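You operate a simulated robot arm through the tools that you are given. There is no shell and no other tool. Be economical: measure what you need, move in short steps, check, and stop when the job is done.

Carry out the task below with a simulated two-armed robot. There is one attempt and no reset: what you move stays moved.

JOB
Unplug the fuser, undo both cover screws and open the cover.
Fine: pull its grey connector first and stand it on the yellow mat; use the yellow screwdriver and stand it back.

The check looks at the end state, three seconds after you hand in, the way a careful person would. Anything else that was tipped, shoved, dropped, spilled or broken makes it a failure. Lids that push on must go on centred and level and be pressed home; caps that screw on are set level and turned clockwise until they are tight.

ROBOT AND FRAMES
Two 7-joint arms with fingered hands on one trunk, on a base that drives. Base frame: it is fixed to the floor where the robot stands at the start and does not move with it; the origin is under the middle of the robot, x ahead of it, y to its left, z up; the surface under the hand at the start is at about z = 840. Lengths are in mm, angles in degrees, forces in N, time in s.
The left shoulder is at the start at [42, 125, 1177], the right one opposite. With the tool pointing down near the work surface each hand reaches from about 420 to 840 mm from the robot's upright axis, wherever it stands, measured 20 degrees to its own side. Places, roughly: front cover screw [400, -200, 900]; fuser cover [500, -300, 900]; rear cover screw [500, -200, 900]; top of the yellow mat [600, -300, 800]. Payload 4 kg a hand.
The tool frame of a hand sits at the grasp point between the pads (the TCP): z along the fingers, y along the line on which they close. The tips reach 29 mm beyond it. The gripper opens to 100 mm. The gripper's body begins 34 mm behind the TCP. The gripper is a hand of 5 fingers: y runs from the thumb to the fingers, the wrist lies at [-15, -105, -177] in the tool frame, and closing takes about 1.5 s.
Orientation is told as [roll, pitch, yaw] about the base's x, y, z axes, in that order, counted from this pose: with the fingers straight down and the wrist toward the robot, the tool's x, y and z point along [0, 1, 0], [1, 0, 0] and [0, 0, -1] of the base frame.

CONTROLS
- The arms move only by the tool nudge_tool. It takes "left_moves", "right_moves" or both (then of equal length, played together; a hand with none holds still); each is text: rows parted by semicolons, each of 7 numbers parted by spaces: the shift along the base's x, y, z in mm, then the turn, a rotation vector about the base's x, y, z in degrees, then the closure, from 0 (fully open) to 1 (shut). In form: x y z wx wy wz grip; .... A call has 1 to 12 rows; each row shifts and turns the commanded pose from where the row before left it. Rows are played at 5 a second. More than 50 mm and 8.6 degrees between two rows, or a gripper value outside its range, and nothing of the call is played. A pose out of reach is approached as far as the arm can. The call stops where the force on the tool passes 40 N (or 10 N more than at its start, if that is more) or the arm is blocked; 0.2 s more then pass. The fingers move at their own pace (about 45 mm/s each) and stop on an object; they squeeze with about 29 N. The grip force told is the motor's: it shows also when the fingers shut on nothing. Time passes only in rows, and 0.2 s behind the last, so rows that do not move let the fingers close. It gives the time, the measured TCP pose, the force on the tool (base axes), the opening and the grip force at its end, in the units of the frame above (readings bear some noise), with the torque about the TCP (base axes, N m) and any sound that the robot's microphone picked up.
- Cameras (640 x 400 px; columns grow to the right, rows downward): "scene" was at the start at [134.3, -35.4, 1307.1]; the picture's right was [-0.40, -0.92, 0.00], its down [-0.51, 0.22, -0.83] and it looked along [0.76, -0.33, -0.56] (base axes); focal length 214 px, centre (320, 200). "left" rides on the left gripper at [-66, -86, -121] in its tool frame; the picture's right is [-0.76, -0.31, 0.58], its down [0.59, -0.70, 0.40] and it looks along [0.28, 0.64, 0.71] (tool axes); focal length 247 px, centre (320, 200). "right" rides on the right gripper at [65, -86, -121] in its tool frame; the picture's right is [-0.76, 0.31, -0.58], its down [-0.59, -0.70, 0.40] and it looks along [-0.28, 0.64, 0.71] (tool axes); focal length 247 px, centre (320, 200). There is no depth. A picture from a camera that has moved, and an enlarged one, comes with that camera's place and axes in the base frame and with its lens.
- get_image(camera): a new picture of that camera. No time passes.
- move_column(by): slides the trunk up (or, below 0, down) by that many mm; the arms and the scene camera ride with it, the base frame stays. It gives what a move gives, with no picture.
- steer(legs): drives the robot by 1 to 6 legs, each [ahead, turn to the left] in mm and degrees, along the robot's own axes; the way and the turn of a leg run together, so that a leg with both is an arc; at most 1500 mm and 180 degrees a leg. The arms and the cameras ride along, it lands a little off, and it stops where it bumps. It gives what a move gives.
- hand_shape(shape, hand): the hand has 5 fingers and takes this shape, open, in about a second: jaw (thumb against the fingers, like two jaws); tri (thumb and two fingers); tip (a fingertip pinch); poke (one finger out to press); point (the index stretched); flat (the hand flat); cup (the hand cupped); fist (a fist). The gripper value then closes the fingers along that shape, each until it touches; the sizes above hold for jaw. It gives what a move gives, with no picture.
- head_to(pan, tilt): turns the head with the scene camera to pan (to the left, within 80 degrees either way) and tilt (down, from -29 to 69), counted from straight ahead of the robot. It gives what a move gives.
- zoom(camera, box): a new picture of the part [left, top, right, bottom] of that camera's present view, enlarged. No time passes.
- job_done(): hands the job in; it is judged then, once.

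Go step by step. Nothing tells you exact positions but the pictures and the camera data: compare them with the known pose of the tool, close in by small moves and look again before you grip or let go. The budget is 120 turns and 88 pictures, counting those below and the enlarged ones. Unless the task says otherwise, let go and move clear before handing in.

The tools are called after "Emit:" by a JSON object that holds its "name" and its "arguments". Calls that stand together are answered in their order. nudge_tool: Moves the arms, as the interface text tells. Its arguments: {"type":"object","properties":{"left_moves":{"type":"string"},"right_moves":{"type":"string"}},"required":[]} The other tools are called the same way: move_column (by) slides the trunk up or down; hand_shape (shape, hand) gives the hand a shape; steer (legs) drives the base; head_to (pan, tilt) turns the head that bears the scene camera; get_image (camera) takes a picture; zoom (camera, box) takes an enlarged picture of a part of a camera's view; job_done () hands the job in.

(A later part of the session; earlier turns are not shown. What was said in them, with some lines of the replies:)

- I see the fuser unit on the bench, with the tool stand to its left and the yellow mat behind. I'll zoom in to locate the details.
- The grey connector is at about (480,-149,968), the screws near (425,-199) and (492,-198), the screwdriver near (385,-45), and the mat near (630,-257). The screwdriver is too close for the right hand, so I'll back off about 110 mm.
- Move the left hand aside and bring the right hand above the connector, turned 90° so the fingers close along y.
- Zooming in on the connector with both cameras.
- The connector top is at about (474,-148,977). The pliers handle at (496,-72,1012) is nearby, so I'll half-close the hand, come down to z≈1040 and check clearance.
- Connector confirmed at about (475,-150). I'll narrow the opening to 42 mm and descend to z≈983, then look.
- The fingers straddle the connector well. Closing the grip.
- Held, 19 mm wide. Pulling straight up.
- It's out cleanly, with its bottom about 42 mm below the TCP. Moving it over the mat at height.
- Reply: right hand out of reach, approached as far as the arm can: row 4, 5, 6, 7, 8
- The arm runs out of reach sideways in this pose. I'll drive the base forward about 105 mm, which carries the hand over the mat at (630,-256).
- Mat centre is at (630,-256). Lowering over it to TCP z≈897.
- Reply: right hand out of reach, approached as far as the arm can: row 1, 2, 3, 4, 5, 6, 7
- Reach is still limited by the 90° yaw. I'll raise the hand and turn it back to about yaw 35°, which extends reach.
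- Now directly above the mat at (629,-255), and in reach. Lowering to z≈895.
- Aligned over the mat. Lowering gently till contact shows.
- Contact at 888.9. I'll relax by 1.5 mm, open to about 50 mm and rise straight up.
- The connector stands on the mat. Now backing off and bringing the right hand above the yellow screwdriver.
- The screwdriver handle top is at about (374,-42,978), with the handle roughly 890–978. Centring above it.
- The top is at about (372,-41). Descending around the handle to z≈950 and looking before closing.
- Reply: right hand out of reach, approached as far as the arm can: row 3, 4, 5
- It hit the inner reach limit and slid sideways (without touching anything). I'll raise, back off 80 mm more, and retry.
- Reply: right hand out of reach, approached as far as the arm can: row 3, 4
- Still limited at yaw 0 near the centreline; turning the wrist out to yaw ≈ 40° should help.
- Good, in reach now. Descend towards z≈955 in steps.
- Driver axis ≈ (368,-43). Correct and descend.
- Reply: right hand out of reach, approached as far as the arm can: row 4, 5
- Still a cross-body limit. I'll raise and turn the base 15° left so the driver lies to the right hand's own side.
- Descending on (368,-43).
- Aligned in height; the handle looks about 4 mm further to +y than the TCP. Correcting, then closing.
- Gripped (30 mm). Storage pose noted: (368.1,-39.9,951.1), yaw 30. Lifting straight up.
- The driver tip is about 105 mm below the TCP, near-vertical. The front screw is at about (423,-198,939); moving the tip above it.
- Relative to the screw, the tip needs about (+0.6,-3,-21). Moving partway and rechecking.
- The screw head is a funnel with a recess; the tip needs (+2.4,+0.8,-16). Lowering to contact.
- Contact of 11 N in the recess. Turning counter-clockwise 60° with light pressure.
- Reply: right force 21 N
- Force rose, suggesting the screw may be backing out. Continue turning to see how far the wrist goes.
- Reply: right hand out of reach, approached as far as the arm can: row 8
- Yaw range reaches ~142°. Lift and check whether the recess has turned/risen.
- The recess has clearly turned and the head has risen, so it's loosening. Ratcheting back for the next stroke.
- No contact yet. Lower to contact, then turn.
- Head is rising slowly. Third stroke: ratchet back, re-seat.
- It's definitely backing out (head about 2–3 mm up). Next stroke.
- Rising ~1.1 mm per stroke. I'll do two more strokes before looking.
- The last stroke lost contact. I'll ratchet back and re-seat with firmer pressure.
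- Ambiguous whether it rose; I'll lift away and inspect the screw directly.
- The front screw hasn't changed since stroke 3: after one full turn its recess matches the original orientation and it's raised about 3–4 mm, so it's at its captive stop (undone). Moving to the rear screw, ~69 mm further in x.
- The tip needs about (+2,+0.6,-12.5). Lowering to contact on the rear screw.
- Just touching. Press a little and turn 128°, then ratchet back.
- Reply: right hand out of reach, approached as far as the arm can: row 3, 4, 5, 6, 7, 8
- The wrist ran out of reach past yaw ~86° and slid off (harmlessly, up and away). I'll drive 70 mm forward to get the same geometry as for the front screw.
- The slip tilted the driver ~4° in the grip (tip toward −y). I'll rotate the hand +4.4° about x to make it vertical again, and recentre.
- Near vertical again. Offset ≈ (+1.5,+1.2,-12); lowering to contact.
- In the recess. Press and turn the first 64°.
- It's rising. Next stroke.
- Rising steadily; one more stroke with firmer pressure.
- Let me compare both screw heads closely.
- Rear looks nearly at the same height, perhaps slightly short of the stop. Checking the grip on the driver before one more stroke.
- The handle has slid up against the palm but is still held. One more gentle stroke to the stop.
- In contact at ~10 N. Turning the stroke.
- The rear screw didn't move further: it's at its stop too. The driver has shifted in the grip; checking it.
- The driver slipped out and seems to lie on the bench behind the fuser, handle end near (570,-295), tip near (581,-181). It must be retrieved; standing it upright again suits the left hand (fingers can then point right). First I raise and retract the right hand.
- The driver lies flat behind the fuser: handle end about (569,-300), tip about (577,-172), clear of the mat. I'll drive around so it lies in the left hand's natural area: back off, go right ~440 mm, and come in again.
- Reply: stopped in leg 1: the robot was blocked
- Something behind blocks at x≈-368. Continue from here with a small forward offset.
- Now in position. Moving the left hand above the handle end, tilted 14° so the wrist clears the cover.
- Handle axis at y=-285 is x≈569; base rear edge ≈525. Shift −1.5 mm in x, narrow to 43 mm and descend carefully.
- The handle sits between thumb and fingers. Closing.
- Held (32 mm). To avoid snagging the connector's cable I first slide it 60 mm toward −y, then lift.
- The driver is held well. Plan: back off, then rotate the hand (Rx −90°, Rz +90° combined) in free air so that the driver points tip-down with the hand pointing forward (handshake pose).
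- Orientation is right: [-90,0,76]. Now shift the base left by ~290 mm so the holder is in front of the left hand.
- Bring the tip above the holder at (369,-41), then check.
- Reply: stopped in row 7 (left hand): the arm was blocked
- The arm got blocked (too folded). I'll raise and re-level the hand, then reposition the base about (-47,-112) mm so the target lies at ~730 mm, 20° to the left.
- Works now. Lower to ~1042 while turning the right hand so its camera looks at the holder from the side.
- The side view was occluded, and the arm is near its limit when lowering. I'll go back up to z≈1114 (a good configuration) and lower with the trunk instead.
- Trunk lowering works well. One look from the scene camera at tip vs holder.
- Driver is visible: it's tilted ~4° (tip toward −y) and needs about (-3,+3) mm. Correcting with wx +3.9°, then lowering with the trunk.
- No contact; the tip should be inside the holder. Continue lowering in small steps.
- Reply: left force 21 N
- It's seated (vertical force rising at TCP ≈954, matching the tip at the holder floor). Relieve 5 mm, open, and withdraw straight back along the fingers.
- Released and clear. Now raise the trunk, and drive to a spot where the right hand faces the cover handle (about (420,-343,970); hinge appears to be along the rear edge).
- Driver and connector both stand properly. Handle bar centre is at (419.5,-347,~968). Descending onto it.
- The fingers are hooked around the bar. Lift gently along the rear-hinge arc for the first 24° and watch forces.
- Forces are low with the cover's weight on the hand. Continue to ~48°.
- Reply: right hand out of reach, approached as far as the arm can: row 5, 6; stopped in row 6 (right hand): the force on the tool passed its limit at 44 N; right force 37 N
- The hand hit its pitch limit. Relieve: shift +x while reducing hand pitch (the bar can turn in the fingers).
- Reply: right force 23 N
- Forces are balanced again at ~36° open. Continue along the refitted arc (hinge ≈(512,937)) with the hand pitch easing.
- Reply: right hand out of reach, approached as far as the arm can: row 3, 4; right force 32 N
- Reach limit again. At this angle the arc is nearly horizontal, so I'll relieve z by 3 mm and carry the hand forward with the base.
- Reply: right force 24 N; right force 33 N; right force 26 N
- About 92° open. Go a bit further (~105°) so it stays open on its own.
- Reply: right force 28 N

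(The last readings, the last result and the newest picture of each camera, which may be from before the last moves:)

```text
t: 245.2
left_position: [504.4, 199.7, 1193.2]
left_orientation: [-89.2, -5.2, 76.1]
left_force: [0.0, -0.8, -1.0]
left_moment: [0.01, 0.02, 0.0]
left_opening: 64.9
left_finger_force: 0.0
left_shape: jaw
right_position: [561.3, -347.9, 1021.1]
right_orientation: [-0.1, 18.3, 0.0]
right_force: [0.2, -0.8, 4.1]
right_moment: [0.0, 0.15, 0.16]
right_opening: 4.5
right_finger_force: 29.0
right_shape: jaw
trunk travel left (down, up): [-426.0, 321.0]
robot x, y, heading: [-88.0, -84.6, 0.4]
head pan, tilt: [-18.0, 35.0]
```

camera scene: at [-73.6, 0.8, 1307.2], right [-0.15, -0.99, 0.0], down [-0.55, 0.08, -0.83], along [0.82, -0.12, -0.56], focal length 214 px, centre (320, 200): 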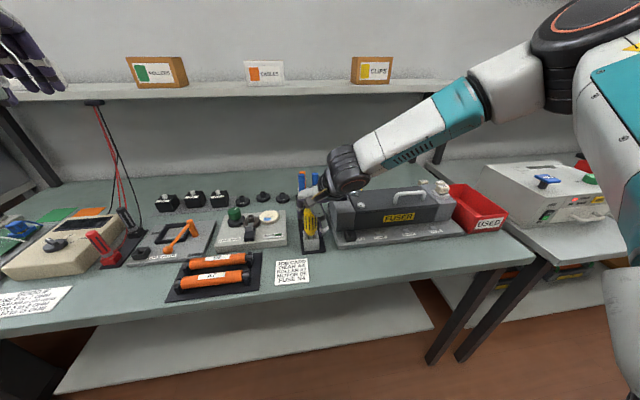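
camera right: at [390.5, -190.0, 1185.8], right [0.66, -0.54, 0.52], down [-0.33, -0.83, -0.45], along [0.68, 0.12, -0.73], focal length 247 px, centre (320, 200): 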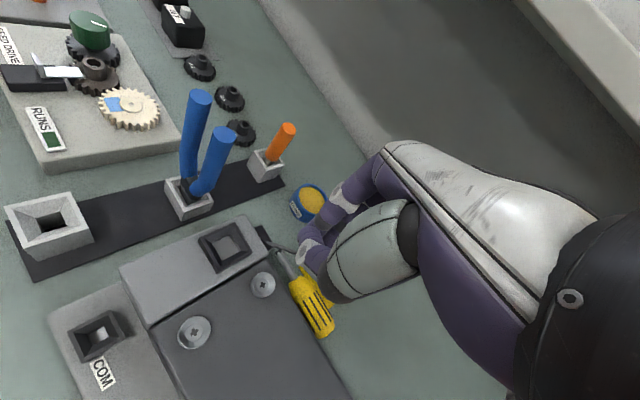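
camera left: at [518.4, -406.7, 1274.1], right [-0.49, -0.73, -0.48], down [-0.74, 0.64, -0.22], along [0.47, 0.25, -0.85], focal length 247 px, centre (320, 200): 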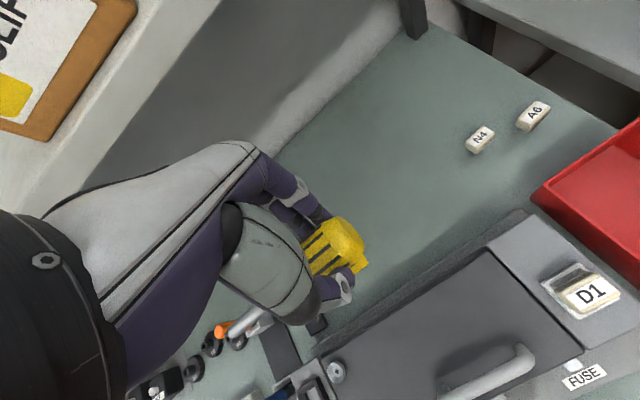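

Forces are neutral at ~103°. Open the fingers slightly and see whether it stays.

Emit:
{"name": "nudge_tool", "arguments": {"right_moves": "0 0 0 0 0 0 0.85;0 0 0 0 0 0 0.75;0 0 0 0 0 0 0.7;0 0 0 0 0 0 0.68;0 0 0 0 0 0 0.68"}}

Emit:
{"name": "nudge_tool", "arguments": {"right_moves": "0 0 8 0 0 0 0.68;3 0 10 0 0 0 0.68;5 0 12 0 0 0 0.68;5 0 15 0 0 0 0.68;0 0 25 0 0 0 0.68;0 0 30 0 0 0 0.68;0 0 0 0 0 0 0.68"}}

```text
t: 246.4
left_position: [504.2, 200.9, 1193.5]
left_orientation: [-89.0, -5.1, 76.0]
left_force: [-0.3, -0.8, -0.4]
left_moment: [-0.01, 0.0, 0.01]
left_opening: 65.0
left_finger_force: 0.2
left_shape: jaw
right_position: [559.8, -349.1, 1020.1]
right_orientation: [0.0, 18.4, 0.2]
right_force: [0.0, 0.7, -0.8]
right_moment: [0.01, -0.02, -0.01]
right_opening: 31.5
right_finger_force: 0.1
right_shape: jaw
trunk travel left (down, up): [-426.0, 321.0]
robot x, y, heading: [-88.2, -85.9, 0.2]
head pan, tilt: [-18.0, 35.0]
```

```text
t: 248.0
left_position: [503.9, 199.3, 1192.7]
left_orientation: [-89.1, -5.2, 76.0]
left_force: [-0.4, 1.1, -0.5]
left_moment: [-0.01, 0.05, -0.03]
left_opening: 64.8
left_finger_force: 0.0
left_shape: jaw
right_position: [573.9, -348.3, 1120.2]
right_orientation: [0.0, 18.5, 0.3]
right_force: [-0.2, 0.0, 0.2]
right_moment: [0.0, -0.02, -0.01]
right_opening: 31.7
right_finger_force: 0.0
right_shape: jaw
trunk travel left (down, up): [-426.0, 321.0]
robot x, y, heading: [-92.3, -82.7, 0.4]
head pan, tilt: [-18.0, 35.0]
```

The hand came free without any drag. Last picture to confirm the end state.

Emit:
{"name": "zoom", "arguments": {"camera": "scene", "box": [170, 110, 450, 330]}}

```text
1.82 times, centred on (310, 220) of scene
camera zoom: at [39.2, -109.9, 1357.0], right [-0.3, -0.95, 0.0], down [-0.55, 0.17, -0.82], along [0.78, -0.25, -0.57], focal length 390 px, centre (338, 164)
```

zoom: 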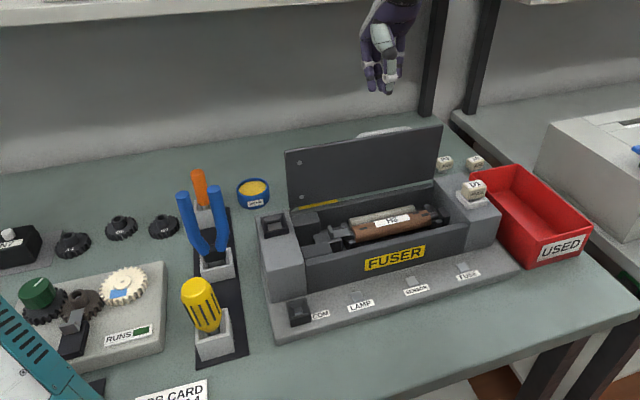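

The cover stands open on its hinge and the yellow screwdriver is back in its holder. The connector was standing on the mat when last seen and nothing has touched it since. Both hands are clear, so I'm handing in.

Emit:
{"name": "job_done", "arguments": {}}

```text
The job is handed in.
```

I unplugged the fuser, undid both cover screws, opened the cover and handed the job in. The screwdriver slipped out of the hand after the second screw and landed on the bench behind the fuser. I picked it up and stood it back in its holder.

- **Connector:** it was standing on the yellow mat when I last saw it. The open cover hid it in the final picture.
- **Screws:** both came up a few millimetres and stopped turning after about one full turn, so I took that as fully undone. They stay attached to the cover.
- **Cover:** it stayed open, about 100 degrees, when I let go.
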